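You operate a simulated robot arm through the tools that you are given. There is no shell and no other tool. Be economical: measure what you need, move in short steps, check, and stop when the job is done.

You run a simulated two-armed robot. Do the job below in one go: nothing can be reset, and whatever is moved stays where it is left.

TASK
Give the nipple under the yellow dust cap 2 strokes of grease.
Fine: cap off, push the coupler on, hold the green press steady while you pump, coupler back on its spot, cap back on. Set down upright: what you pick out, red grease coupler.

Only the result counts: the job must be done as asked and must still hold three seconds after the hand-in. Knocking over, shifting, dropping, spilling or breaking anything else fails it. Lids that push on must go on centred and level and be pressed home; caps that screw on are set level and turned clockwise until they are tight.

THE ROBOT
Two 7-joint arms with two-finger parallel grippers on one trunk, on a base that drives. Base frame: it is fixed to the floor where the robot stands at the start and does not move with it; the origin is under the middle of the robot, x ahead of it, y to its left, z up; the surface under the hand at the start is at about z = 0.86. Lengths are in m, angles in degrees, forces in N, time in s.
The left shoulder is at the start at [0.07, 0.13, 1.237], the right one opposite. With the tool pointing down near the work surface each hand reaches from about 0.1 to 0.5 m from the robot's upright axis, wherever it stands, measured 20 degrees to its own side. Places, roughly: coupler spot on the fitting bench [0.4, 0.2, 0.9]; dust cap spot on the fitting bench [0.4, -0.2, 0.9]; grease nipple of the yellow dust cap [0.5, 0, 1]; lever of the grease press [0.3, 0, 1]. Payload 1.57 kg a hand.
The TCP of each hand is the grasp point between the finger pads, 0.03 m short of the fingertips. In the tool frame z runs along the fingers and y along their closing line. Largest opening 0.08 m; finger width 0.017, thickness 0.012; the body of the gripper, 0.04 by 0.082 m, starts 0.08 m behind the TCP.
Orientation is that of the tool frame in the base frame, as a unit quaternion [x, y, z, w]. With the fingers straight down and closing along the base's y, the tool's x points along the base's -x, its y along +y and its z along -z.

THE INTERFACE
- The arms move only by the tool play_rows. It takes "left_series", "right_series" or both (then of equal length, played together; a hand with none holds still); each is a list of rows, each a list of 3 entries, a list of its own where there are three numbers: the closure, from 0 (fully open) to 1 (shut), then the shift along the base's x, y, z in m, then the turn, a rotation vector about the base's x, y, z in degrees. In form: [[fingers, [tx, ty, tz], [rx, ry, rz]], ...]. A call has 1 to 20 rows; each row shifts and turns the commanded pose from where the row before left it. Each row takes 0.2 s and may step no farther than 0.05 m and 8.6 degrees from the row before; otherwise, or with a gripper value out of range, the whole call is refused. A pose out of reach is approached as far as the arm can. The call stops where the force on the tool passes 50 N (or 10 N more than at its start, if that is more) or the arm is blocked; 0.2 s more then pass. Each finger travels about 0.108 m/s and halts on what it meets, pressing with about 37 N; the grip force reading is that of the motor and also rises with nothing between the fingers. The clock runs only during rows and for 0.2 s after the last one: add rows that do not move to give the fingers time. It gives the time, the measured TCP pose, the force on the tool (base axes), the opening and the grip force at its end, in the units of the frame above (readings bear some noise), with the torque about the TCP (base axes, N m) and any sound that the robot's microphone picked up.
- Cameras (640 x 400 px; columns grow to the right, rows downward): "scene" is now at [0.1249, 0.0109, 1.4436]; the picture's right is [0.14, -0.99, 0.00], its down [-0.78, -0.11, -0.62] and it looks along [0.62, 0.09, -0.78] (base axes); focal length 265 px, centre (320, 200). "left" rides on the left gripper at [0.072, 0.007, -0.122] in its tool frame; the picture's right is [-0.09, 1.00, 0.00], its down [-0.84, -0.08, -0.54] and it looks along [-0.54, -0.05, 0.84] (tool axes); focal length 238 px, centre (320, 200). "right" rides on the right gripper at [0.072, -0.007, -0.122] in its tool frame; the picture's right is [0.09, 1.00, 0.00], its down [-0.84, 0.08, -0.54] and it looks along [-0.54, 0.05, 0.84] (tool axes); focal length 238 px, centre (320, 200). There is no depth. A picture from a camera that has moved, and an enlarged one, comes with that camera's place and axes in the base frame and with its lens.
- camera(camera): a new picture of that camera. The clock stands still meanwhile.
- lift_body(by): slides the trunk up (or, below 0, down) by that many m; the arms and the scene camera ride with it, the base frame stays. It gives what a move gives, with no picture.
- steer(legs): drives the robot by 1 to 6 legs, each [ahead, left, turn to the left] in m, m and degrees, along the robot's own axes; the way and the turn of a leg run together, so that a leg with both is an arc; at most 1.5 m and 180 degrees a leg. The arms and the cameras ride along, it lands a little off, and it stops where it bumps. It gives what a move gives.
- pan_tilt(pan, tilt): turns the head with the scene camera to pan (to the left, within 86 degrees either way) and tilt (down, from -29 to 69), counted from straight ahead of the robot. It gives what a move gives.
- inspect(camera, box): a new picture of the part [left, top, right, bottom] of that camera's present view, enlarged. The clock stands still meanwhile.
- close_job(): hands the job in; it is judged then, once.

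Work in short steps. Places have to be worked out from the pictures, the camera data and where the tool is seen: move nearer, look again, correct. Check each grasp and each placing, and mend what went wrong. You have 120 turns and 108 pictures in all, those below and enlarged ones among them. Open the grippers and draw the arms clear of the work before you hand the job in, unless the task says otherwise; then end with one line.

The tools are called after "Call:" as name(argument=value, ...) on one line, values as JSON. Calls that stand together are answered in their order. play_rows: Moves the arms, as the interface text tells. Its arguments: {"type":"object","properties":{"left_series":{"type":"array"},"right_series":{"type":"array"}},"required":[]} The other tools are called the same way: lift_body (by) slides the trunk up or down; steer (legs) drives the base; pan_tilt (pan, tilt) turns the head that bears the scene camera; camera (camera) takes a picture; inspect (camera, box) takes an enlarged picture of a part of a camera's view; close_job () hands the job in.

At the start:

```text
time: 0.0
left_tcp_pos: [0.3669, 0.2298, 1.1486]
left_tcp_rot: [0.0, 1.0, -0.001, 0.0]
left_ft_force: [-0.2, 0.3, 0.6]
left_torque: [0.0, 0.04, 0.01]
left_finger_gap: 0.0799
left_grip_force: 0.0
right_tcp_pos: [0.4394, -0.1434, 0.9991]
right_tcp_rot: [0.0, 1.0, 0.0, 0.001]
right_ft_force: [-0.5, 0.1, -0.2]
right_torque: [0.04, -0.03, 0.02]
right_finger_gap: 0.0801
right_grip_force: 0.1
trunk travel left (down, up): [-0.875, 0.065]
robot x, y, heading: [0.0005, 0.0024, 0.2]
head pan, tilt: [7.9, 51.5]
```

scene: 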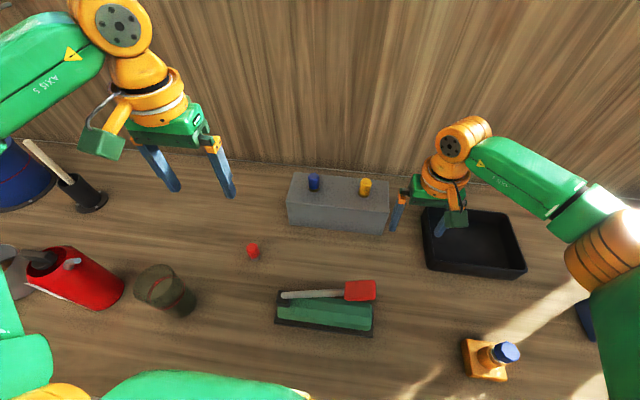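
right: 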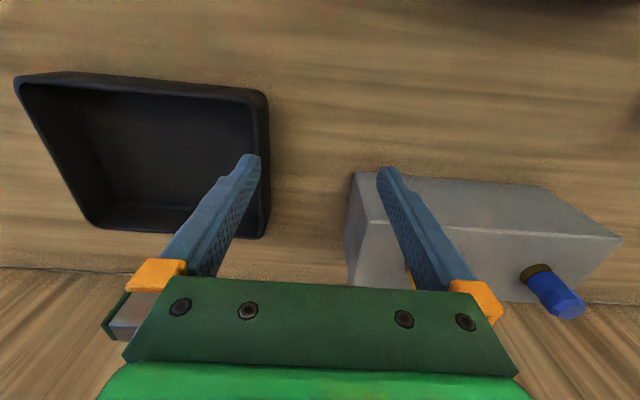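
left: 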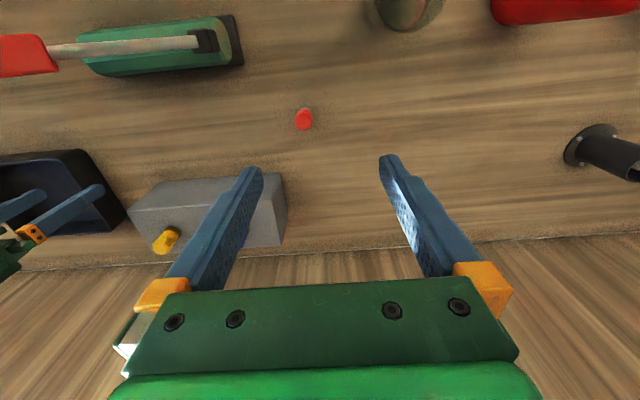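

I see the grey block with blue and yellow caps, a small red item (probably the coupler), the green press with a red-handled lever, and a black tray. I'll enlarge these areas first.

Call:
inspect(camera="scene", box=[230, 160, 410, 272])

Call:
inspect(camera="scene", box=[230, 230, 400, 340])

Call:
inspect(camera="scene", box=[0, 130, 220, 340])

```text
3.56 times, centred on (320, 216) of scene
camera zoom: at [0.1249, 0.0109, 1.4436], right [0.14, -0.99, 0.0], down [-0.78, -0.11, -0.62], along [0.62, 0.09, -0.78], focal length 941 px, centre (320, 143)
```

zoom: 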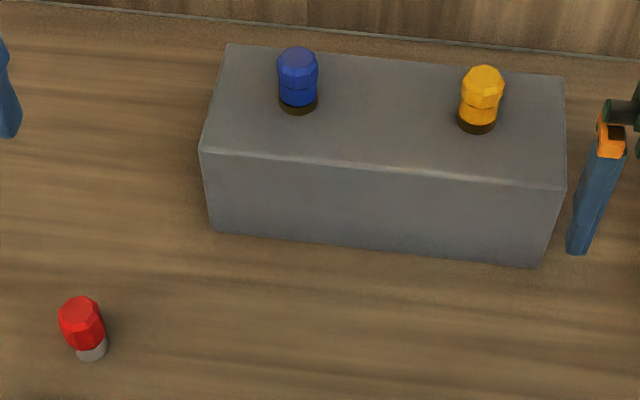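

```text
3.64 times, centred on (315, 285) of scene
camera zoom: at [0.1249, 0.0109, 1.4436], right [0.14, -0.99, 0.0], down [-0.78, -0.11, -0.62], along [0.62, 0.09, -0.78], focal length 963 px, centre (338, -109)
```

zoom: 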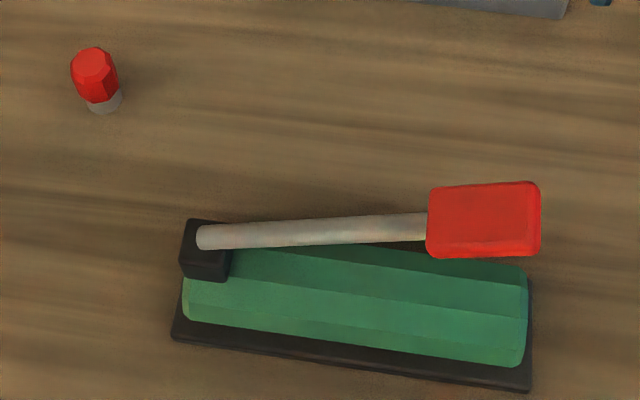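

```text
1.90 times, centred on (110, 235) of scene
camera zoom: at [0.1249, 0.0109, 1.4436], right [0.14, -0.99, 0.0], down [-0.78, -0.11, -0.62], along [0.62, 0.09, -0.78], focal length 504 px, centre (720, 133)
```

zoom: 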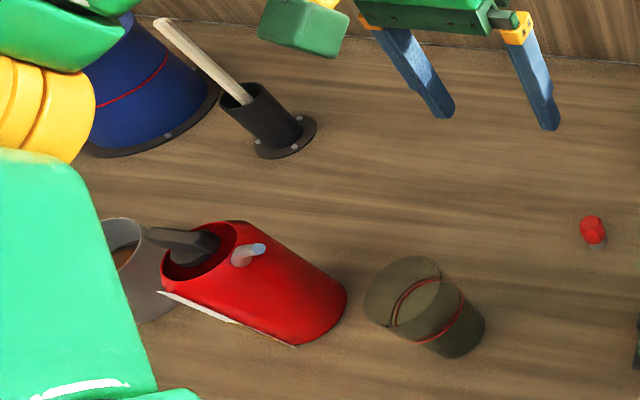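

The coupler sits around (0.39, 0.205), the yellow cap around (0.543, -0.037) with its top near z 1.0, and the block top near z 0.95. The press lies along y at x≈0.27, with its hinge at y≈0.11. I'm moving the right hand up and over the yellow cap to look closer.

Call:
play_rows(right_series=[[0, [0, 0, 0.045], [0, 0, 0]], [0, [0, 0, 0.045], [0, 0, 0]], [0, [0.03, 0.035, 0], [0, 0, 0]], [0, [0.03, 0.035, 0], [0, 0, 0]], [0, [0.02, 0.035, 0], [0, 0, 0]], [0, [0, 0, 0], [0, 0, 0]]])

Call:
camera(camera="right")

Call:
camera(camera="scene")

```text
time: 1.4
left_tcp_pos: [0.3684, 0.2293, 1.1508]
left_tcp_rot: [-0.002, 1.0, 0.0, 0.0]
left_ft_force: [0.4, 0.8, 0.2]
left_torque: [-0.01, 0.05, -0.01]
left_finger_gap: 0.0797
left_grip_force: 0.0
right_tcp_pos: [0.4739, -0.0681, 1.0818]
right_tcp_rot: [0.0, 1.0, 0.0, 0.0]
right_ft_force: [-0.7, -0.2, -0.4]
right_torque: [0.02, 0.01, -0.02]
right_finger_gap: 0.08
right_grip_force: 0.1
right hand out of reach, approached as far as the arm can: row 4, 5
trunk travel left (down, up): [-0.875, 0.065]
robot x, y, heading: [0.001, 0.0032, 0.0]
head pan, tilt: [7.9, 51.5]
```

```text
101 pictures are left
camera right: at [0.4015, -0.0741, 1.203], right [-0.09, 1.0, 0.0], down [0.84, 0.08, 0.54], along [0.54, 0.05, -0.84], focal length 238 px, centre (320, 200)
```

right: 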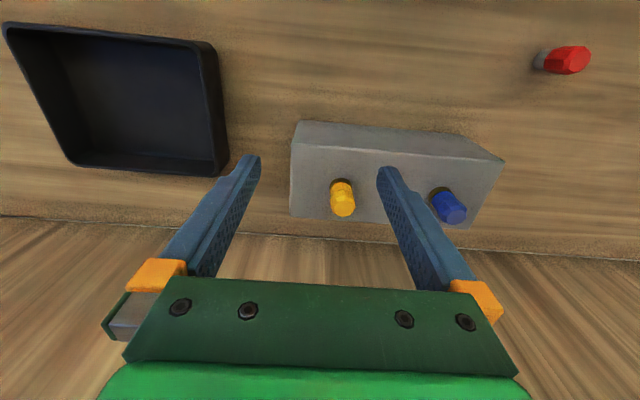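

```text
100 pictures are left
camera scene: at [0.1251, 0.0108, 1.4436], right [0.14, -0.99, 0.0], down [-0.78, -0.11, -0.62], along [0.62, 0.09, -0.78], focal length 265 px, centre (320, 200)
```

scene: 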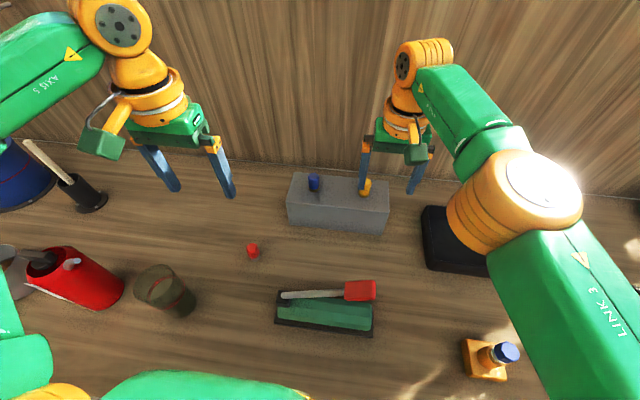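

The right arm runs out of reach at x≈0.474, and the cap is at about 0.54. I'll drive ahead a little, since both hands stay well above everything.

Call:
steer(legs=[[0.09, 0, 0]])

Call:
camera(camera="right")

Call:
camera(camera="scene")

```text
time: 2.5
left_tcp_pos: [0.4485, 0.2316, 1.1515]
left_tcp_rot: [-0.002, 1.0, 0.0, 0.003]
left_ft_force: [-0.4, -0.5, 0.6]
left_torque: [-0.01, -0.02, -0.03]
left_finger_gap: 0.0797
left_grip_force: 0.0
right_tcp_pos: [0.5565, -0.0691, 1.0845]
right_tcp_rot: [-0.001, 1.0, 0.0, 0.004]
right_ft_force: [-0.5, 0.8, -0.6]
right_torque: [0.01, -0.01, 0.04]
right_finger_gap: 0.0799
right_grip_force: 0.0
trunk travel left (down, up): [-0.875, 0.065]
robot x, y, heading: [0.0891, -0.0034, 0.1]
head pan, tilt: [7.9, 51.5]
```

```text
99 pictures are left
camera right: at [0.4831, -0.0738, 1.2056], right [-0.09, 1.0, 0.0], down [0.83, 0.08, 0.55], along [0.54, 0.05, -0.84], focal length 238 px, centre (320, 200)
```

right: 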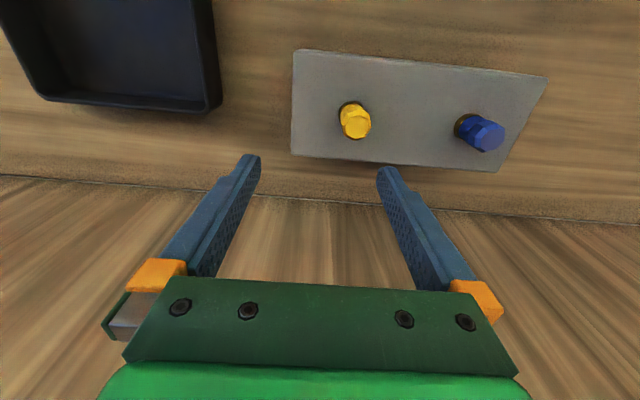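

```text
98 pictures are left
camera scene: at [0.2051, 0.011, 1.4444], right [0.14, -0.99, 0.0], down [-0.77, -0.11, -0.63], along [0.62, 0.09, -0.78], focal length 265 px, centre (320, 200)
```

scene: 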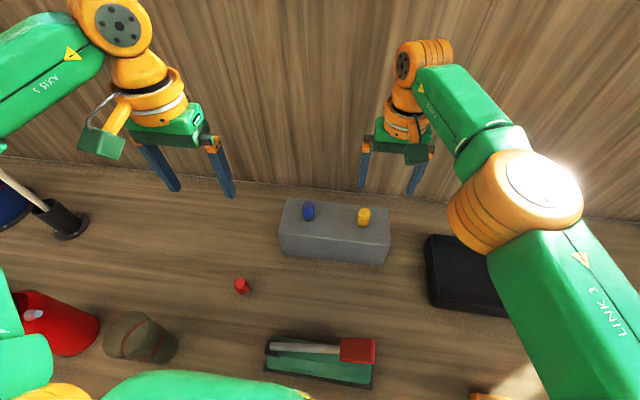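

The hand now reaches past the cap, and I put the cap at about (0.538, -0.038). I'll refine that from the scene camera.

Call:
inspect(camera="scene", box=[270, 190, 400, 270])

Call:
inspect(camera="right", box=[280, 60, 440, 160])

```text
4.92 times, centred on (335, 230) of scene
camera zoom: at [0.2051, 0.011, 1.4444], right [0.14, -0.99, 0.0], down [-0.77, -0.11, -0.63], along [0.62, 0.09, -0.78], focal length 1303 px, centre (246, 52)
```

zoom: 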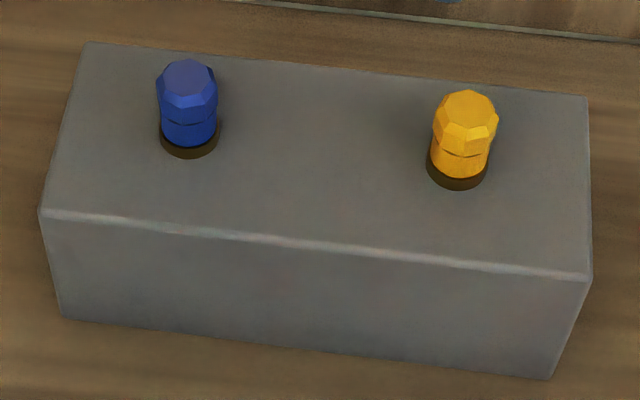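

```text
4.00 times, centred on (360, 110) of right
camera zoom: at [0.4831, -0.0738, 1.2056], right [-0.09, 1.0, 0.0], down [0.83, 0.08, 0.55], along [0.54, 0.05, -0.84], focal length 953 px, centre (160, 560)
```

zoom: 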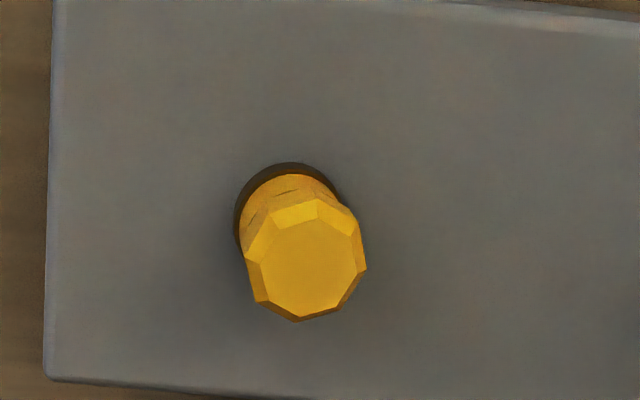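

Crossing both views puts the cap axis at about (0.536, -0.037), its top near 1.006 and the collar near 0.962. I'll align and descend with the fingers open.

Call:
play_rows(right_series=[[0, [-0.02, 0.032, 0], [0, 0, 0]], [0, [0, 0, 0], [0, 0, 0]], [0, [0, 0, -0.035], [0, 0, 0]], [0, [0, 0, -0.03], [0, 0, 0]], [0, [0, 0, 0], [0, 0, 0]]])

Call:
camera(camera="right")

Call:
inspect(camera="scene", box=[270, 150, 430, 260])

```text
time: 3.7
left_tcp_pos: [0.4556, 0.2314, 1.1499]
left_tcp_rot: [-0.001, 1.0, 0.0, 0.002]
left_ft_force: [0.1, -0.4, -0.2]
left_torque: [0.0, -0.01, -0.01]
left_finger_gap: 0.08
left_grip_force: 0.0
right_tcp_pos: [0.5397, -0.0347, 1.0158]
right_tcp_rot: [0.0, 1.0, 0.0, -0.001]
right_ft_force: [0.5, 0.6, 0.3]
right_torque: [0.03, 0.01, 0.02]
right_finger_gap: 0.0799
right_grip_force: 0.1
trunk travel left (down, up): [-0.875, 0.065]
robot x, y, heading: [0.089, -0.0029, 0.3]
head pan, tilt: [7.9, 51.5]
```

```text
95 pictures are left
camera right: at [0.4683, -0.0415, 1.1375], right [-0.09, 1.0, 0.0], down [0.84, 0.08, 0.54], along [0.54, 0.05, -0.84], focal length 238 px, centre (320, 200)
```

right: 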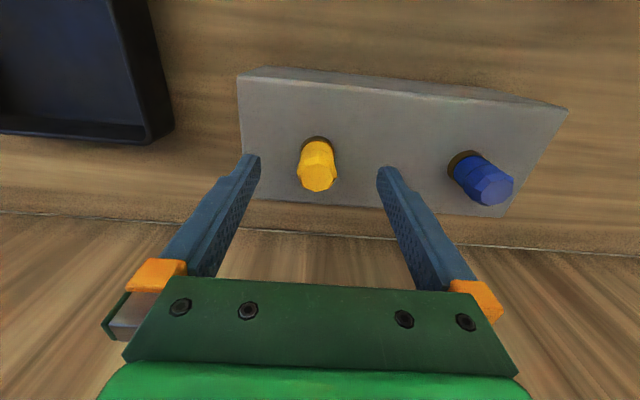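

```text
3.64 times, centred on (350, 205) of scene
camera zoom: at [0.2118, 0.0115, 1.4438], right [0.14, -0.99, 0.0], down [-0.77, -0.11, -0.62], along [0.62, 0.09, -0.78], focal length 963 px, centre (211, 182)
```

zoom: 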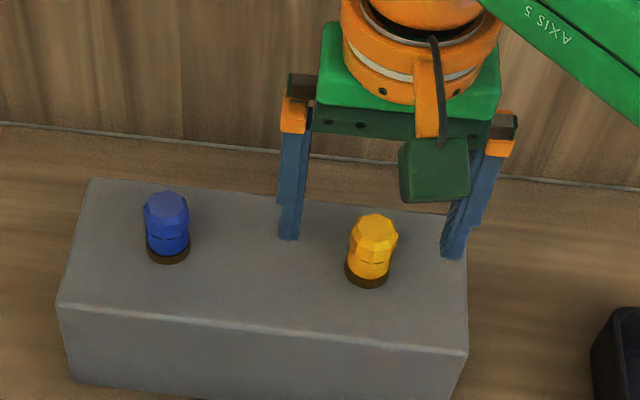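

The TCP sits over the cap axis within a couple of mm. I'll go down to z≈1.0 and close.

Call:
play_rows(right_series=[[0, [0, 0, -0.017], [0, 0, 0]], [0, [0, 0, 0], [0, 0, 0]], [0.4, [0, 0, 0], [0, 0, 0]], [0.7, [0, 0, 0], [0, 0, 0]], [1, [0, 0, 0], [0, 0, 0]], [1, [0, 0, 0], [0, 0, 0]]])

Call:
camera(camera="right")

Call:
inspect(camera="scene", box=[270, 150, 430, 260])

```text
time: 5.1
left_tcp_pos: [0.4564, 0.2303, 1.1485]
left_tcp_rot: [-0.003, 1.0, 0.0, 0.0]
left_ft_force: [0.4, -0.2, -0.6]
left_torque: [0.0, 0.03, -0.02]
left_finger_gap: 0.0799
left_grip_force: 0.1
right_tcp_pos: [0.5427, -0.0356, 0.9995]
right_tcp_rot: [-0.001, 1.0, 0.0, 0.0]
right_ft_force: [-0.2, -0.6, -0.1]
right_torque: [0.02, 0.0, -0.01]
right_finger_gap: 0.0251
right_grip_force: 36.3
trunk travel left (down, up): [-0.875, 0.065]
robot x, y, heading: [0.0885, 0.0023, 0.0]
head pan, tilt: [7.9, 51.5]
```

```text
93 pictures are left
camera right: at [0.4699, -0.0419, 1.1203], right [-0.09, 1.0, 0.0], down [0.84, 0.08, 0.54], along [0.54, 0.05, -0.84], focal length 238 px, centre (320, 200)
```

right: 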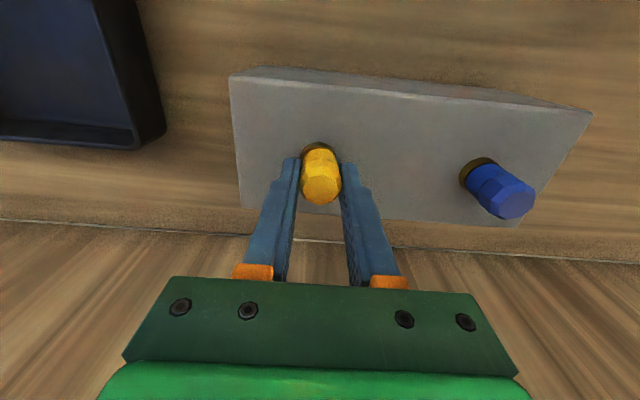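

```text
3.64 times, centred on (350, 205) of scene
camera zoom: at [0.2132, 0.0107, 1.4436], right [0.14, -0.99, 0.0], down [-0.78, -0.11, -0.62], along [0.62, 0.09, -0.78], focal length 963 px, centre (211, 182)
```

zoom: 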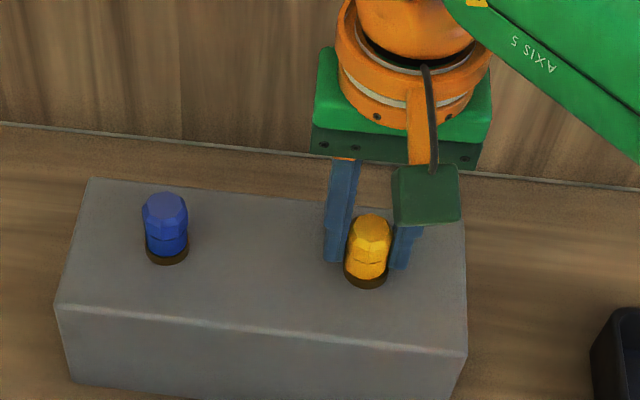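

The cap is gripped with a 25 mm gap. I'm pulling straight up in small steps.

Call:
play_rows(right_series=[[1, [0, 0, 0.005], [0, 0, 0]], [1, [0, 0, 0.005], [0, 0, 0]], [1, [0, 0, 0.01], [0, 0, 0]], [1, [0, 0, 0.02], [0, 0, 0]], [1, [0, 0, 0.03], [0, 0, 0]], [1, [0, 0, 0], [0, 0, 0]]])

Call:
camera(camera="right")

Call:
inspect(camera="scene", box=[270, 150, 430, 260])

```text
time: 6.5
left_tcp_pos: [0.4566, 0.2306, 1.1498]
left_tcp_rot: [-0.002, 1.0, -0.002, 0.0]
left_ft_force: [0.3, -0.6, 0.0]
left_torque: [0.03, 0.0, 0.0]
left_finger_gap: 0.0798
left_grip_force: 0.0
right_tcp_pos: [0.5428, -0.0354, 1.0712]
right_tcp_rot: [-0.001, 1.0, 0.0, 0.0]
right_ft_force: [0.0, 0.0, -0.1]
right_torque: [-0.02, 0.0, 0.0]
right_finger_gap: 0.0249
right_grip_force: 36.4
trunk travel left (down, up): [-0.875, 0.065]
robot x, y, heading: [0.0875, -0.0024, 0.2]
head pan, tilt: [7.9, 51.5]
```

```text
91 pictures are left
camera right: at [0.4696, -0.042, 1.1911], right [-0.09, 1.0, 0.0], down [0.84, 0.08, 0.54], along [0.54, 0.05, -0.84], focal length 238 px, centre (320, 200)
```

right: 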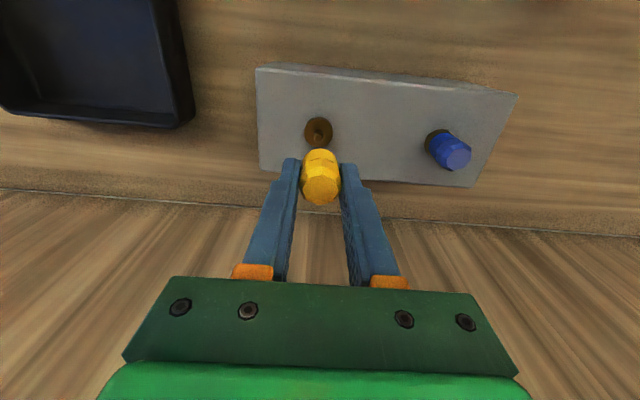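

```text
3.64 times, centred on (350, 205) of scene
camera zoom: at [0.2134, 0.0113, 1.4436], right [0.14, -0.99, 0.0], down [-0.78, -0.11, -0.62], along [0.62, 0.09, -0.78], focal length 963 px, centre (211, 182)
```

zoom: 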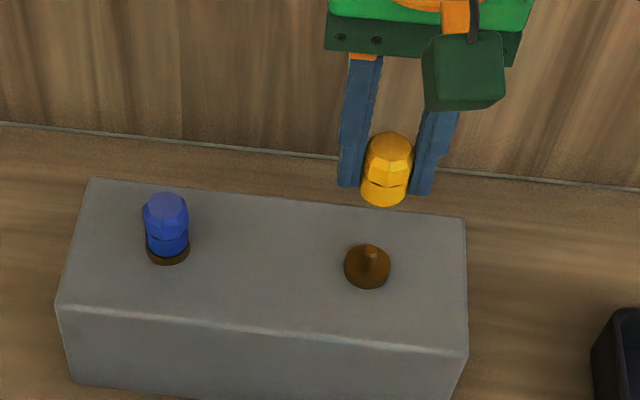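

The cap is off and the nipple is bare. I'll carry the cap to free bench at about (0.40, -0.125) and look before setting it down.

Call:
play_rows(right_series=[[1, [-0.035, -0.015, 0], [0, 0, 0]], [1, [-0.04, -0.025, 0], [0, 0, 0]], [1, [-0.04, -0.03, 0], [0, 0, 0]], [1, [-0.027, -0.02, 0], [0, 0, 0]], [1, [0, 0, 0], [0, 0, 0]], [1, [0, 0, -0.045], [0, 0, 0]], [1, [0, 0, -0.045], [0, 0, 0]], [1, [0, 0, -0.045], [0, 0, 0]], [1, [0, 0, 0], [0, 0, 0]]])

Call:
camera(camera="right")

Call:
camera(camera="scene")

```text
time: 8.5
left_tcp_pos: [0.4557, 0.2298, 1.1498]
left_tcp_rot: [-0.002, 1.0, 0.0, 0.0]
left_ft_force: [0.1, 0.3, -0.4]
left_torque: [0.01, 0.01, -0.01]
left_finger_gap: 0.0801
left_grip_force: 0.0
right_tcp_pos: [0.3997, -0.1256, 0.9339]
right_tcp_rot: [-0.001, 1.0, 0.0, 0.0]
right_ft_force: [-0.3, 0.0, -0.3]
right_torque: [0.0, 0.03, -0.03]
right_finger_gap: 0.0249
right_grip_force: 36.3
trunk travel left (down, up): [-0.875, 0.065]
robot x, y, heading: [0.0892, 0.0028, 0.1]
head pan, tilt: [7.9, 51.5]
```

```text
89 pictures are left
camera right: at [0.327, -0.132, 1.0548], right [-0.09, 1.0, 0.0], down [0.84, 0.08, 0.54], along [0.54, 0.05, -0.84], focal length 238 px, centre (320, 200)
```

right: 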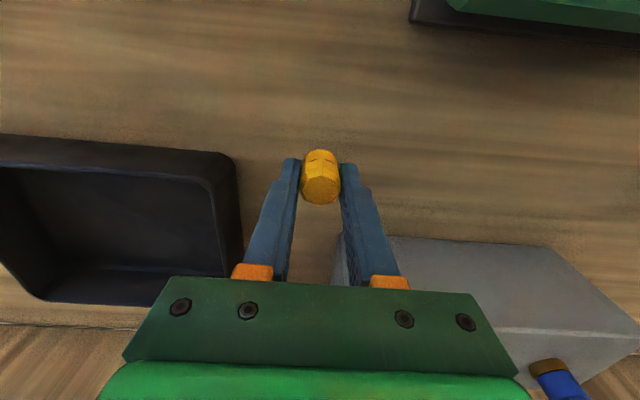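

```text
88 pictures are left
camera scene: at [0.2133, 0.0113, 1.4436], right [0.14, -0.99, 0.0], down [-0.78, -0.11, -0.62], along [0.62, 0.09, -0.78], focal length 265 px, centre (320, 200)
```

scene: 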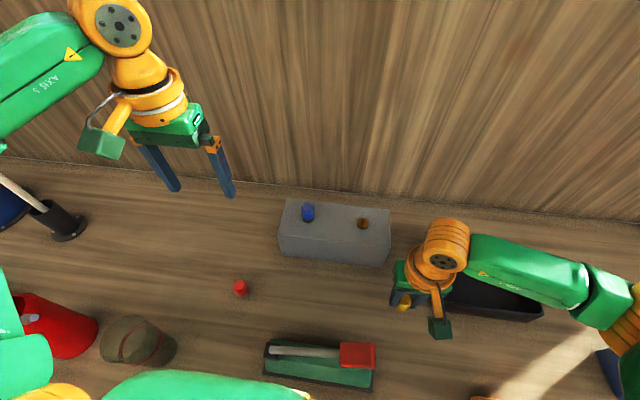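

The spot is clear, with enough room from the tray and block. I'll lower slowly until the cap touches the bench.

Call:
play_rows(right_series=[[1, [0, 0, -0.015], [0, 0, 0]], [1, [0, 0, -0.012], [0, 0, 0]], [1, [0, 0, -0.005], [0, 0, 0]], [1, [0, 0, -0.003], [0, 0, 0]], [1, [0, 0, -0.002], [0, 0, 0]]])

Call:
inspect(camera="scene", box=[360, 230, 480, 350])

```text
time: 9.7
left_tcp_pos: [0.4567, 0.2303, 1.1496]
left_tcp_rot: [-0.002, 1.0, 0.0, -0.001]
left_ft_force: [0.8, -0.2, -0.1]
left_torque: [0.01, 0.03, 0.0]
left_finger_gap: 0.0801
left_grip_force: 0.1
right_tcp_pos: [0.3996, -0.1256, 0.897]
right_tcp_rot: [-0.001, 1.0, 0.0, 0.0]
right_ft_force: [-0.2, -0.8, -0.2]
right_torque: [-0.01, -0.05, 0.03]
right_finger_gap: 0.0247
right_grip_force: 37.0
trunk travel left (down, up): [-0.875, 0.065]
robot x, y, heading: [0.0874, 0.0001, 0.0]
head pan, tilt: [7.9, 51.5]
```

```text
3.33 times, centred on (420, 290) of scene
camera zoom: at [0.2132, 0.0111, 1.4436], right [0.14, -0.99, 0.0], down [-0.78, -0.11, -0.62], along [0.62, 0.09, -0.78], focal length 882 px, centre (-13, -100)
```

zoom: 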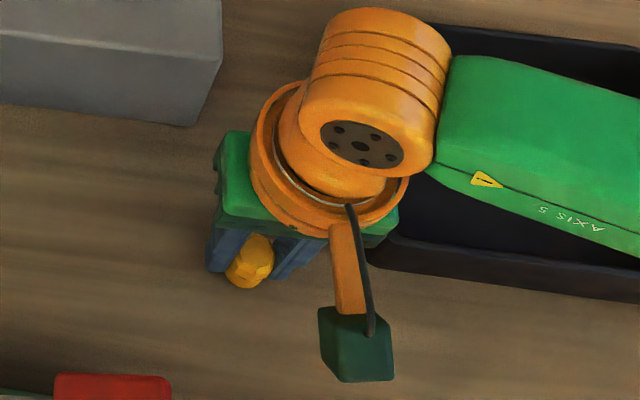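

No contact yet at z 0.897, so I'll continue in 2 mm steps and watch the force.

Call:
play_rows(right_series=[[1, [0, 0, -0.002], [0, 0, 0]], [1, [0, 0, -0.002], [0, 0, 0]]])

```text
time: 10.3
left_tcp_pos: [0.456, 0.2296, 1.1507]
left_tcp_rot: [-0.001, 1.0, 0.0, 0.0]
left_ft_force: [0.5, 0.6, 0.6]
left_torque: [0.01, -0.01, 0.0]
left_finger_gap: 0.08
left_grip_force: 0.0
right_tcp_pos: [0.3987, -0.1256, 0.8932]
right_tcp_rot: [-0.001, 1.0, 0.0, 0.001]
right_ft_force: [-0.3, 0.2, -0.5]
right_torque: [-0.04, 0.02, 0.02]
right_finger_gap: 0.0248
right_grip_force: 36.5
trunk travel left (down, up): [-0.875, 0.065]
robot x, y, heading: [0.0855, -0.0023, 0.0]
head pan, tilt: [7.9, 51.5]
```

Call:
play_rows(right_series=[[1, [0, 0, -0.001], [0, 0, 0]], [1, [0, 0, -0.001], [0, 0, 0]]])

Call:
inspect(camera="right", box=[240, 100, 400, 200])

```text
time: 10.9
left_tcp_pos: [0.4569, 0.2302, 1.1489]
left_tcp_rot: [-0.002, 1.0, 0.001, 0.001]
left_ft_force: [0.1, -0.1, 0.1]
left_torque: [0.01, -0.04, -0.01]
left_finger_gap: 0.0798
left_grip_force: 0.0
right_tcp_pos: [0.4, -0.1254, 0.8913]
right_tcp_rot: [-0.001, 1.0, -0.001, 0.0]
right_ft_force: [0.0, -1.1, 0.2]
right_torque: [-0.01, 0.01, -0.04]
right_finger_gap: 0.0249
right_grip_force: 36.6
trunk travel left (down, up): [-0.875, 0.065]
robot x, y, heading: [0.0891, -0.0063, 0.1]
head pan, tilt: [7.9, 51.5]
```

```text
4.00 times, centred on (320, 150) of right
camera zoom: at [0.3279, -0.132, 1.013], right [-0.09, 1.0, 0.0], down [0.84, 0.08, 0.54], along [0.54, 0.05, -0.84], focal length 953 px, centre (320, 400)
```

zoom: 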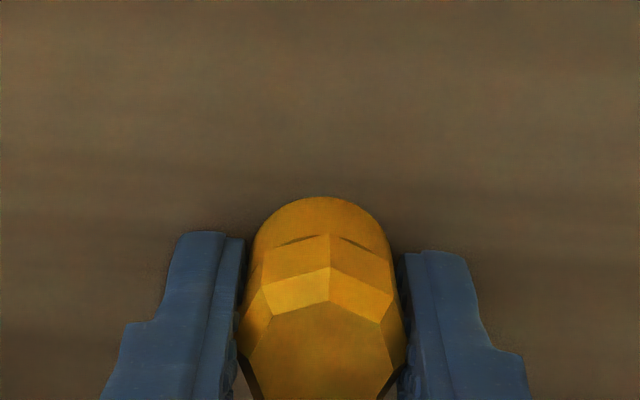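

Call:
play_rows(right_series=[[1, [0, 0, -0.001], [0, 0, 0]], [1, [0, 0, -0.001], [0, 0, 0]]])

```text
time: 11.5
left_tcp_pos: [0.4554, 0.23, 1.149]
left_tcp_rot: [-0.002, 1.0, -0.001, 0.001]
left_ft_force: [-0.1, -0.9, 0.0]
left_torque: [0.01, -0.04, 0.02]
left_finger_gap: 0.0799
left_grip_force: 0.0
right_tcp_pos: [0.3998, -0.125, 0.8903]
right_tcp_rot: [-0.001, 1.0, 0.001, 0.001]
right_ft_force: [1.6, -1.5, 9.5]
right_torque: [0.0, -0.05, -0.01]
right_finger_gap: 0.0251
right_grip_force: 36.7
trunk travel left (down, up): [-0.875, 0.065]
robot x, y, heading: [0.0851, -0.0016, 0.2]
head pan, tilt: [7.9, 51.5]
```

Contact at 9.5 N. I'll open gently, lift away and check that the cap stands.

Call:
play_rows(right_series=[[0.55, [0, 0, 0], [0, 0, 0]], [0.3, [0, 0, 0], [0, 0, 0]], [0.1, [0, 0, 0], [0, 0, 0]], [0.1, [0, 0, 0.02], [0, 0, 0]], [0.1, [0, 0, 0.045], [0, 0, 0]], [0.1, [0, 0, 0.045], [0, 0, 0]], [0.1, [0, 0, 0.045], [0, 0, 0]], [0.1, [0, -0.02, 0], [0, 0, 0]]])

Call:
camera(camera="right")

Call:
camera(camera="left")

```text
time: 13.3
left_tcp_pos: [0.4562, 0.2292, 1.1502]
left_tcp_rot: [-0.002, 1.0, 0.0, 0.0]
left_ft_force: [0.3, 1.0, -0.5]
left_torque: [0.0, 0.01, 0.0]
left_finger_gap: 0.08
left_grip_force: 0.0
right_tcp_pos: [0.3993, -0.1464, 1.045]
right_tcp_rot: [0.0, 1.0, 0.001, 0.0]
right_ft_force: [0.2, -0.8, -0.1]
right_torque: [0.01, -0.01, -0.02]
right_finger_gap: 0.0721
right_grip_force: 0.1
trunk travel left (down, up): [-0.875, 0.065]
robot x, y, heading: [0.087, -0.0026, 0.0]
head pan, tilt: [7.9, 51.5]
```

```text
85 pictures are left
camera right: at [0.3274, -0.1533, 1.1663], right [-0.09, 1.0, 0.0], down [0.84, 0.08, 0.54], along [0.54, 0.05, -0.84], focal length 238 px, centre (320, 200)
```

right: 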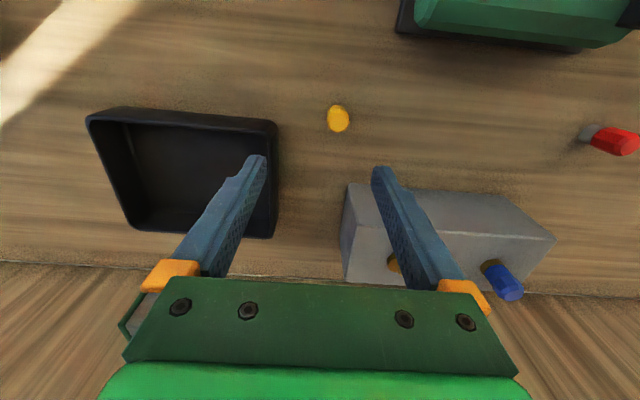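

```text
84 pictures are left
camera left: at [0.3835, 0.237, 1.2724], right [0.09, 1.0, 0.0], down [0.84, -0.07, 0.54], along [0.54, -0.05, -0.84], focal length 238 px, centre (320, 200)
```

left: 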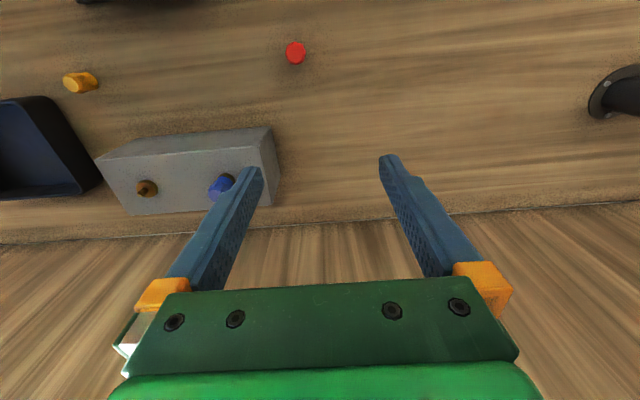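

The cap stands upright. Next I'll move the right hand aside, and bring the left hand over the coupler, which I place at about (0.388, 0.203).

Call:
play_rows(left_series=[[0, [-0.035, -0.013, 0], [0, 0, 0]], [0, [-0.032, -0.013, 0], [0, 0, 0]], [0, [0, 0, -0.045], [0, 0, 0]], [0, [0, 0, -0.045], [0, 0, 0]], [0, [0, 0, -0.04], [0, 0, 0]], [0, [0, 0, 0], [0, 0, 0]]], right_series=[[0, [0, -0.03, 0.02], [0, 0, 0]], [0, [0, -0.03, 0.02], [0, 0, 0]], [0, [0, -0.03, 0.02], [0, 0, 0]], [0, [0, -0.02, 0], [0, 0, 0]], [0, [0, 0, 0], [0, 0, 0]], [0, [0, 0, 0], [0, 0, 0]]])

Call:
camera(camera="left")

Call:
inspect(camera="scene", box=[180, 220, 300, 330])

Call:
inspect(camera="scene", box=[250, 270, 450, 395])

```text
time: 14.7
left_tcp_pos: [0.3883, 0.2053, 1.0199]
left_tcp_rot: [-0.003, 1.0, 0.0, 0.0]
left_ft_force: [0.2, 1.0, 1.4]
left_torque: [0.02, 0.05, 0.01]
left_finger_gap: 0.0798
left_grip_force: 0.0
right_tcp_pos: [0.3998, -0.2549, 1.1046]
right_tcp_rot: [-0.001, 1.0, -0.001, -0.001]
right_ft_force: [0.2, -0.2, 0.5]
right_torque: [0.0, 0.01, 0.0]
right_finger_gap: 0.0801
right_grip_force: 0.1
trunk travel left (down, up): [-0.875, 0.065]
robot x, y, heading: [0.0898, -0.0004, -0.0]
head pan, tilt: [7.9, 51.5]
```

```text
83 pictures are left
camera left: at [0.3168, 0.2133, 1.1426], right [0.09, 1.0, 0.0], down [0.84, -0.07, 0.54], along [0.54, -0.05, -0.84], focal length 238 px, centre (320, 200)
```

left: 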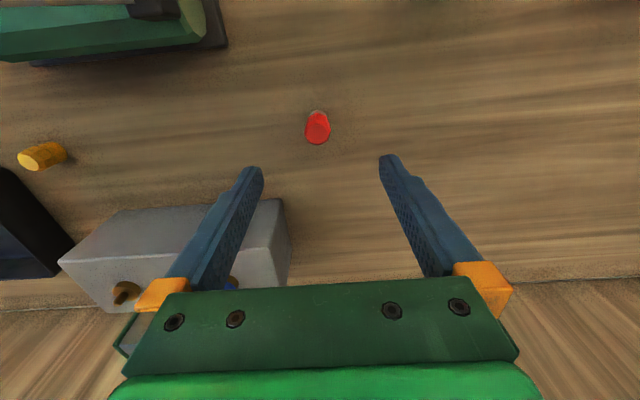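

```text
3.64 times, centred on (240, 275) of scene
camera zoom: at [0.2133, 0.0112, 1.4436], right [0.14, -0.99, 0.0], down [-0.78, -0.11, -0.62], along [0.62, 0.09, -0.78], focal length 963 px, centre (611, -73)
```

zoom: 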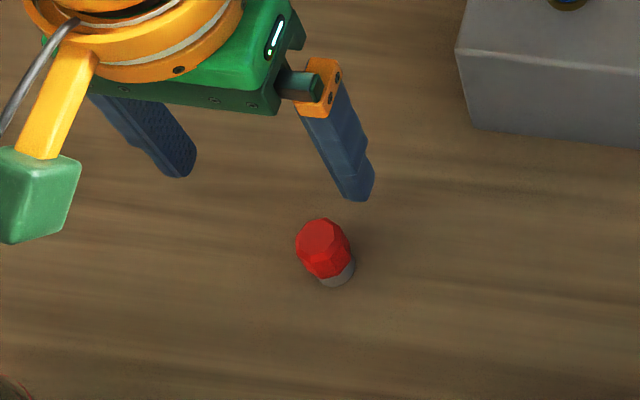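

```text
3.20 times, centred on (350, 332) of scene
camera zoom: at [0.2133, 0.0112, 1.4436], right [0.14, -0.99, 0.0], down [-0.78, -0.11, -0.62], along [0.62, 0.09, -0.78], focal length 847 px, centre (224, -224)
```

zoom: 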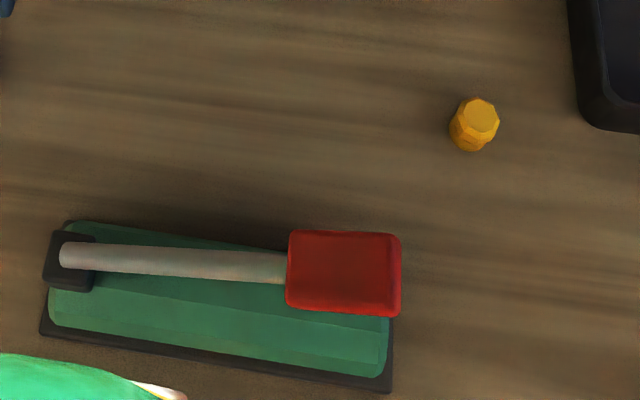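

The coupler axis is at about (0.388, 0.203) with its top near 0.906. I'll descend to z≈0.90 and grip.

Call:
play_rows(left_series=[[0, [0, -0.002, -0.04], [0, 0, 0]], [0, [0, 0, -0.04], [0, 0, 0]], [0, [0, 0, -0.03], [0, 0, 0]], [0, [0, 0, -0.01], [0, 0, 0]], [0, [0, 0, 0], [0, 0, 0]]])

Call:
camera(camera="left")

Call:
inspect(camera="scene", box=[180, 220, 300, 330])

```text
time: 15.9
left_tcp_pos: [0.3895, 0.2027, 0.8993]
left_tcp_rot: [-0.001, 1.0, 0.0, 0.0]
left_ft_force: [0.2, 0.2, -0.3]
left_torque: [-0.01, -0.01, 0.01]
left_finger_gap: 0.08
left_grip_force: 0.0
right_tcp_pos: [0.3987, -0.2563, 1.1055]
right_tcp_rot: [-0.001, 1.0, 0.001, 0.0]
right_ft_force: [0.2, 0.0, 0.4]
right_torque: [-0.03, 0.01, 0.0]
right_finger_gap: 0.0799
right_grip_force: 0.1
trunk travel left (down, up): [-0.875, 0.065]
robot x, y, heading: [0.0896, -0.0021, 0.2]
head pan, tilt: [7.9, 51.5]
```

```text
80 pictures are left
camera left: at [0.3173, 0.2113, 1.0228], right [0.09, 1.0, 0.0], down [0.84, -0.07, 0.54], along [0.54, -0.05, -0.84], focal length 238 px, centre (320, 200)
```

left: 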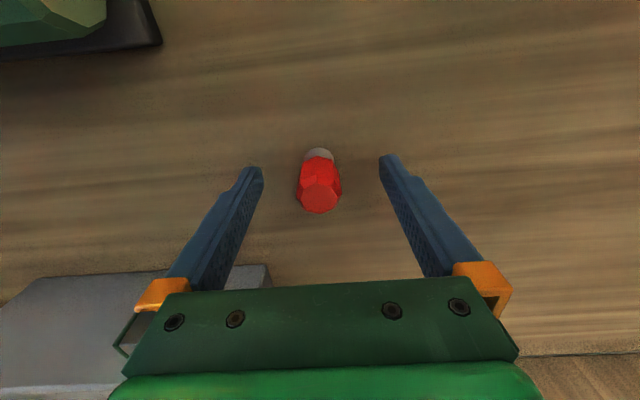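

```text
3.64 times, centred on (240, 275) of scene
camera zoom: at [0.2131, 0.0111, 1.4436], right [0.14, -0.99, 0.0], down [-0.78, -0.11, -0.62], along [0.62, 0.09, -0.78], focal length 963 px, centre (611, -73)
```

zoom: 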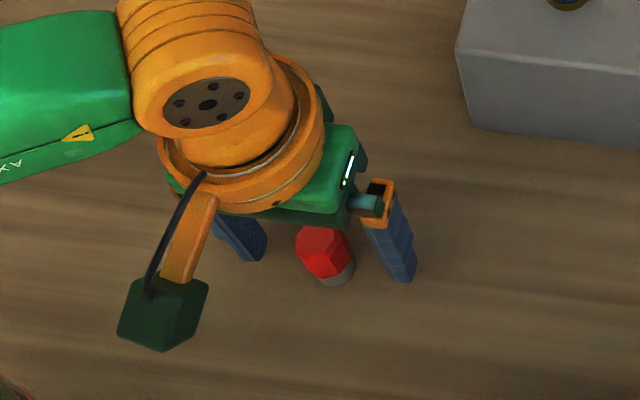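

Centred. I'll close on the coupler and lift it.

Call:
play_rows(left_series=[[0.3, [0, 0, 0], [0, 0, 0]], [0.6, [0, 0, 0], [0, 0, 0]], [1, [0, 0, 0], [0, 0, 0]], [1, [0, 0, 0], [0, 0, 0]], [1, [0, 0, 0], [0, 0, 0]], [1, [0, 0, 0.02], [0, 0, 0]], [1, [0, 0, 0.04], [0, 0, 0]], [1, [0, 0, 0.045], [0, 0, 0]], [1, [0, 0, 0.045], [0, 0, 0]], [1, [0, 0, 0], [0, 0, 0]]])

Call:
camera(camera="left")

Call:
camera(camera="scene")

```text
time: 18.1
left_tcp_pos: [0.3877, 0.2034, 1.0513]
left_tcp_rot: [-0.002, 1.0, 0.0, 0.0]
left_ft_force: [0.5, 0.4, 0.6]
left_torque: [0.0, -0.03, 0.0]
left_finger_gap: 0.0257
left_grip_force: 37.2
right_tcp_pos: [0.3993, -0.2552, 1.1049]
right_tcp_rot: [-0.001, 1.0, 0.0, -0.001]
right_ft_force: [0.1, -0.9, -0.5]
right_torque: [-0.03, -0.02, 0.04]
right_finger_gap: 0.0802
right_grip_force: 0.1
trunk travel left (down, up): [-0.875, 0.065]
robot x, y, heading: [0.0903, 0.003, 0.0]
head pan, tilt: [7.9, 51.5]
```

```text
78 pictures are left
camera left: at [0.3163, 0.2107, 1.1731], right [0.09, 1.0, 0.0], down [0.84, -0.07, 0.54], along [0.54, -0.05, -0.84], focal length 238 px, centre (320, 200)
```

left: 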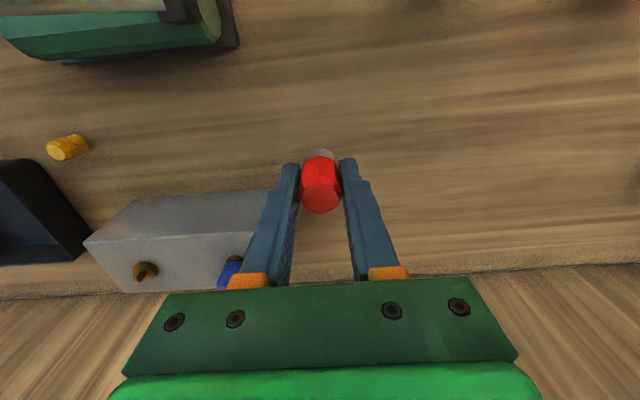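

```text
77 pictures are left
camera scene: at [0.2133, 0.0112, 1.4436], right [0.14, -0.99, 0.0], down [-0.78, -0.11, -0.62], along [0.62, 0.09, -0.78], focal length 265 px, centre (320, 200)
```

scene: 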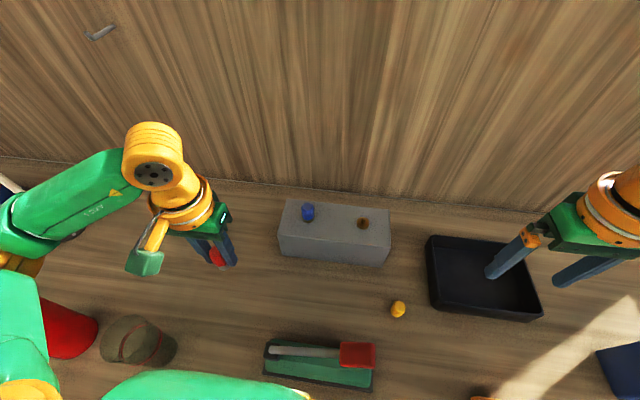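

The coupler is held and its bottom is about 0.039 below the TCP. I'll zoom on the bare nipple and carry the coupler over toward it at a safe height.

Call:
inspect(camera="scene", box=[330, 200, 400, 244])

Call:
play_rows(left_series=[[1, [0, 0, 0.04], [0, 0, 0]], [1, [0.03, -0.035, 0.01], [0, 0, 0]], [1, [0.03, -0.035, 0], [0, 0, 0]], [1, [0.03, -0.035, 0], [0, 0, 0]], [1, [0.03, -0.035, 0], [0, 0, 0]], [1, [0.01, -0.04, 0], [0, 0, 0]], [1, [0, -0.04, 0], [0, 0, 0]], [1, [0, 0, 0], [0, 0, 0]]])

Call:
camera(camera="left")

Call:
camera(camera="scene")

```text
9.09 times, centred on (365, 222) of scene
camera zoom: at [0.2133, 0.0112, 1.4436], right [0.14, -0.99, 0.0], down [-0.78, -0.11, -0.62], along [0.62, 0.09, -0.78], focal length 2407 px, centre (-89, 0)
```

zoom: 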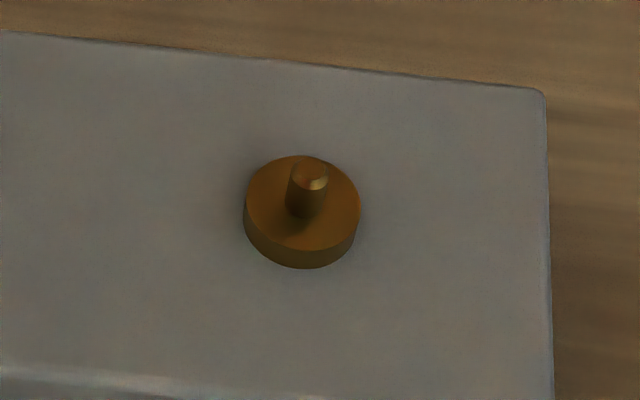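

```text
time: 19.9
left_tcp_pos: [0.5184, -0.0188, 1.0994]
left_tcp_rot: [-0.001, 1.0, -0.001, 0.0]
left_ft_force: [0.8, -0.7, -0.3]
left_torque: [-0.02, 0.01, 0.0]
left_finger_gap: 0.0255
left_grip_force: 36.5
right_tcp_pos: [0.3993, -0.2542, 1.1056]
right_tcp_rot: [-0.001, 1.0, -0.001, 0.0]
right_ft_force: [0.6, -0.7, 0.0]
right_torque: [-0.02, -0.02, -0.01]
right_finger_gap: 0.0798
right_grip_force: 0.0
trunk travel left (down, up): [-0.875, 0.065]
robot x, y, heading: [0.0872, -0.0004, 0.2]
head pan, tilt: [7.9, 51.5]
```

```text
75 pictures are left
camera left: at [0.4463, -0.0105, 1.2225], right [0.09, 1.0, 0.0], down [0.84, -0.08, 0.54], along [0.54, -0.05, -0.84], focal length 238 px, centre (320, 200)
```

left: 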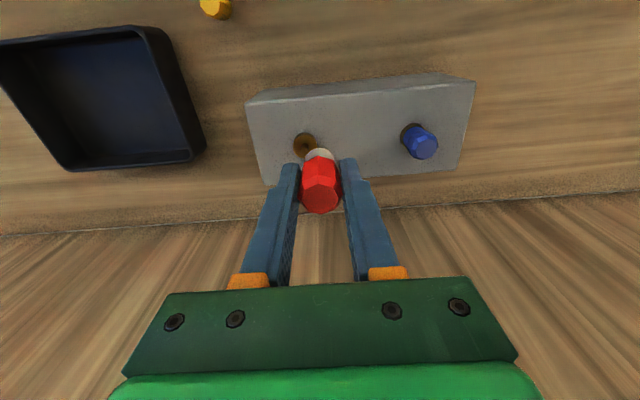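

```text
74 pictures are left
camera scene: at [0.2132, 0.0115, 1.4436], right [0.14, -0.99, 0.0], down [-0.78, -0.11, -0.62], along [0.62, 0.09, -0.78], focal length 265 px, centre (320, 200)
```

scene: 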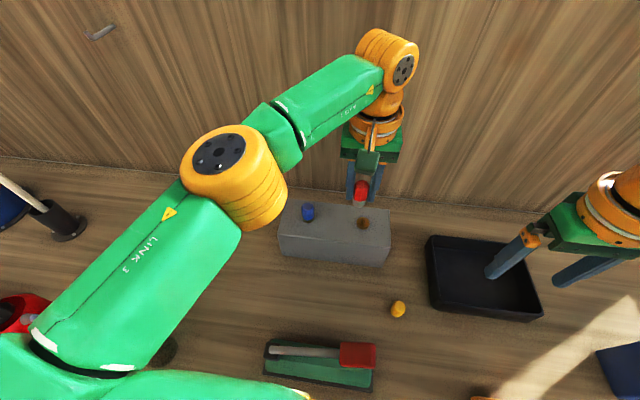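

Call:
inspect(camera="left", box=[270, 110, 366, 170])

Call:
inspect(camera="scene", box=[320, 165, 410, 240])

```text
6.67 times, centred on (318, 140) of left
camera zoom: at [0.4463, -0.0105, 1.2225], right [0.09, 1.0, 0.0], down [0.84, -0.08, 0.54], along [0.54, -0.05, -0.84], focal length 1589 px, centre (333, 600)
```

zoom: 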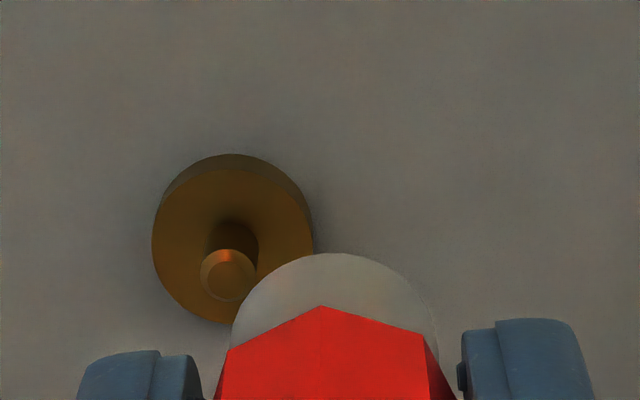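

```text
5.33 times, centred on (365, 202) of scene
camera zoom: at [0.2132, 0.0115, 1.4436], right [0.14, -0.99, 0.0], down [-0.78, -0.11, -0.62], along [0.62, 0.09, -0.78], focal length 1412 px, centre (80, 187)
```

zoom: 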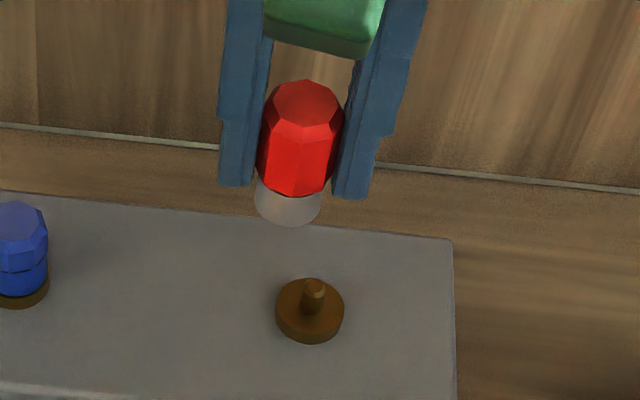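

The left camera gives the nipple at (0.539, -0.036) and the scene camera (0.545, -0.037). I'll go to (0.542, -0.0365) just above the tip and check the alignment from close up.

Call:
play_rows(left_series=[[1, [0.0236, -0.0177, 0], [0, 0, 0]], [1, [0, 0, 0], [0, 0, 0]], [1, [0, 0, -0.035], [0, 0, 0]], [1, [0, 0, -0.032], [0, 0, 0]], [1, [0, 0, 0], [0, 0, 0]]])

Call:
inspect(camera="left", box=[270, 110, 366, 170])

Call:
inspect(camera="scene", box=[320, 165, 410, 240])

Call:
camera(camera="right")

```text
time: 21.1
left_tcp_pos: [0.5202, -0.0216, 1.0312]
left_tcp_rot: [-0.002, 1.0, 0.0, 0.001]
left_ft_force: [-0.3, 0.1, -1.3]
left_torque: [0.01, -0.03, 0.01]
left_finger_gap: 0.0255
left_grip_force: 36.7
left hand out of reach, approached as far as the arm can: row 1
right_tcp_pos: [0.3992, -0.2558, 1.105]
right_tcp_rot: [0.0, 1.0, 0.001, 0.0]
right_ft_force: [0.3, 0.7, 0.7]
right_torque: [0.01, -0.01, 0.03]
right_finger_gap: 0.08
right_grip_force: 0.0
trunk travel left (down, up): [-0.875, 0.065]
robot x, y, heading: [0.0901, 0.0013, 0.1]
head pan, tilt: [7.9, 51.5]
```

```text
6.67 times, centred on (318, 140) of left
camera zoom: at [0.4482, -0.0137, 1.153], right [0.09, 1.0, 0.0], down [0.84, -0.07, 0.54], along [0.54, -0.05, -0.84], focal length 1589 px, centre (333, 600)
```

zoom: 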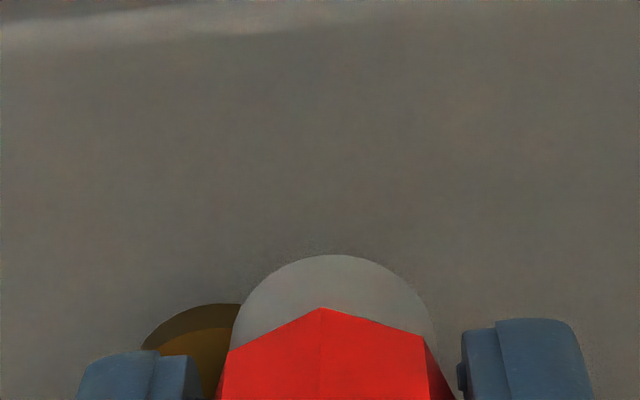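

```text
5.33 times, centred on (365, 202) of scene
camera zoom: at [0.2128, 0.0106, 1.4437], right [0.14, -0.99, 0.0], down [-0.78, -0.11, -0.62], along [0.62, 0.09, -0.78], focal length 1412 px, centre (80, 187)
```

zoom: 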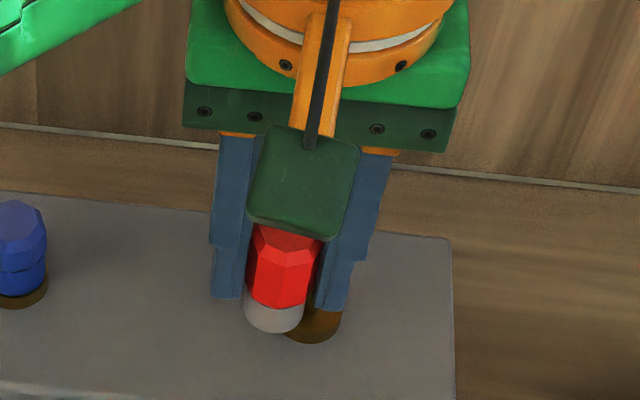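

```text
69 pictures are left
camera right: at [0.3271, -0.2623, 1.2264], right [-0.09, 1.0, 0.0], down [0.84, 0.08, 0.54], along [0.54, 0.05, -0.84], focal length 238 px, centre (320, 200)
```

right: 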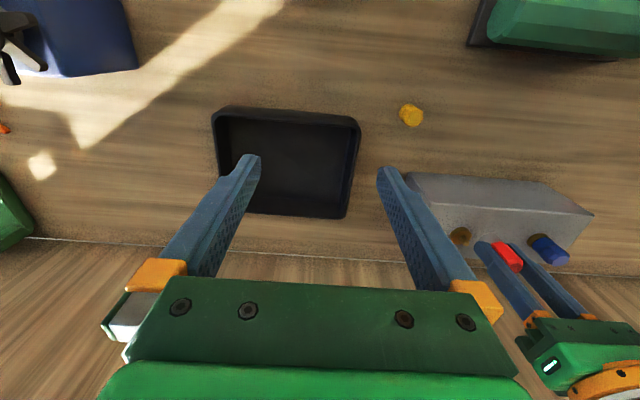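

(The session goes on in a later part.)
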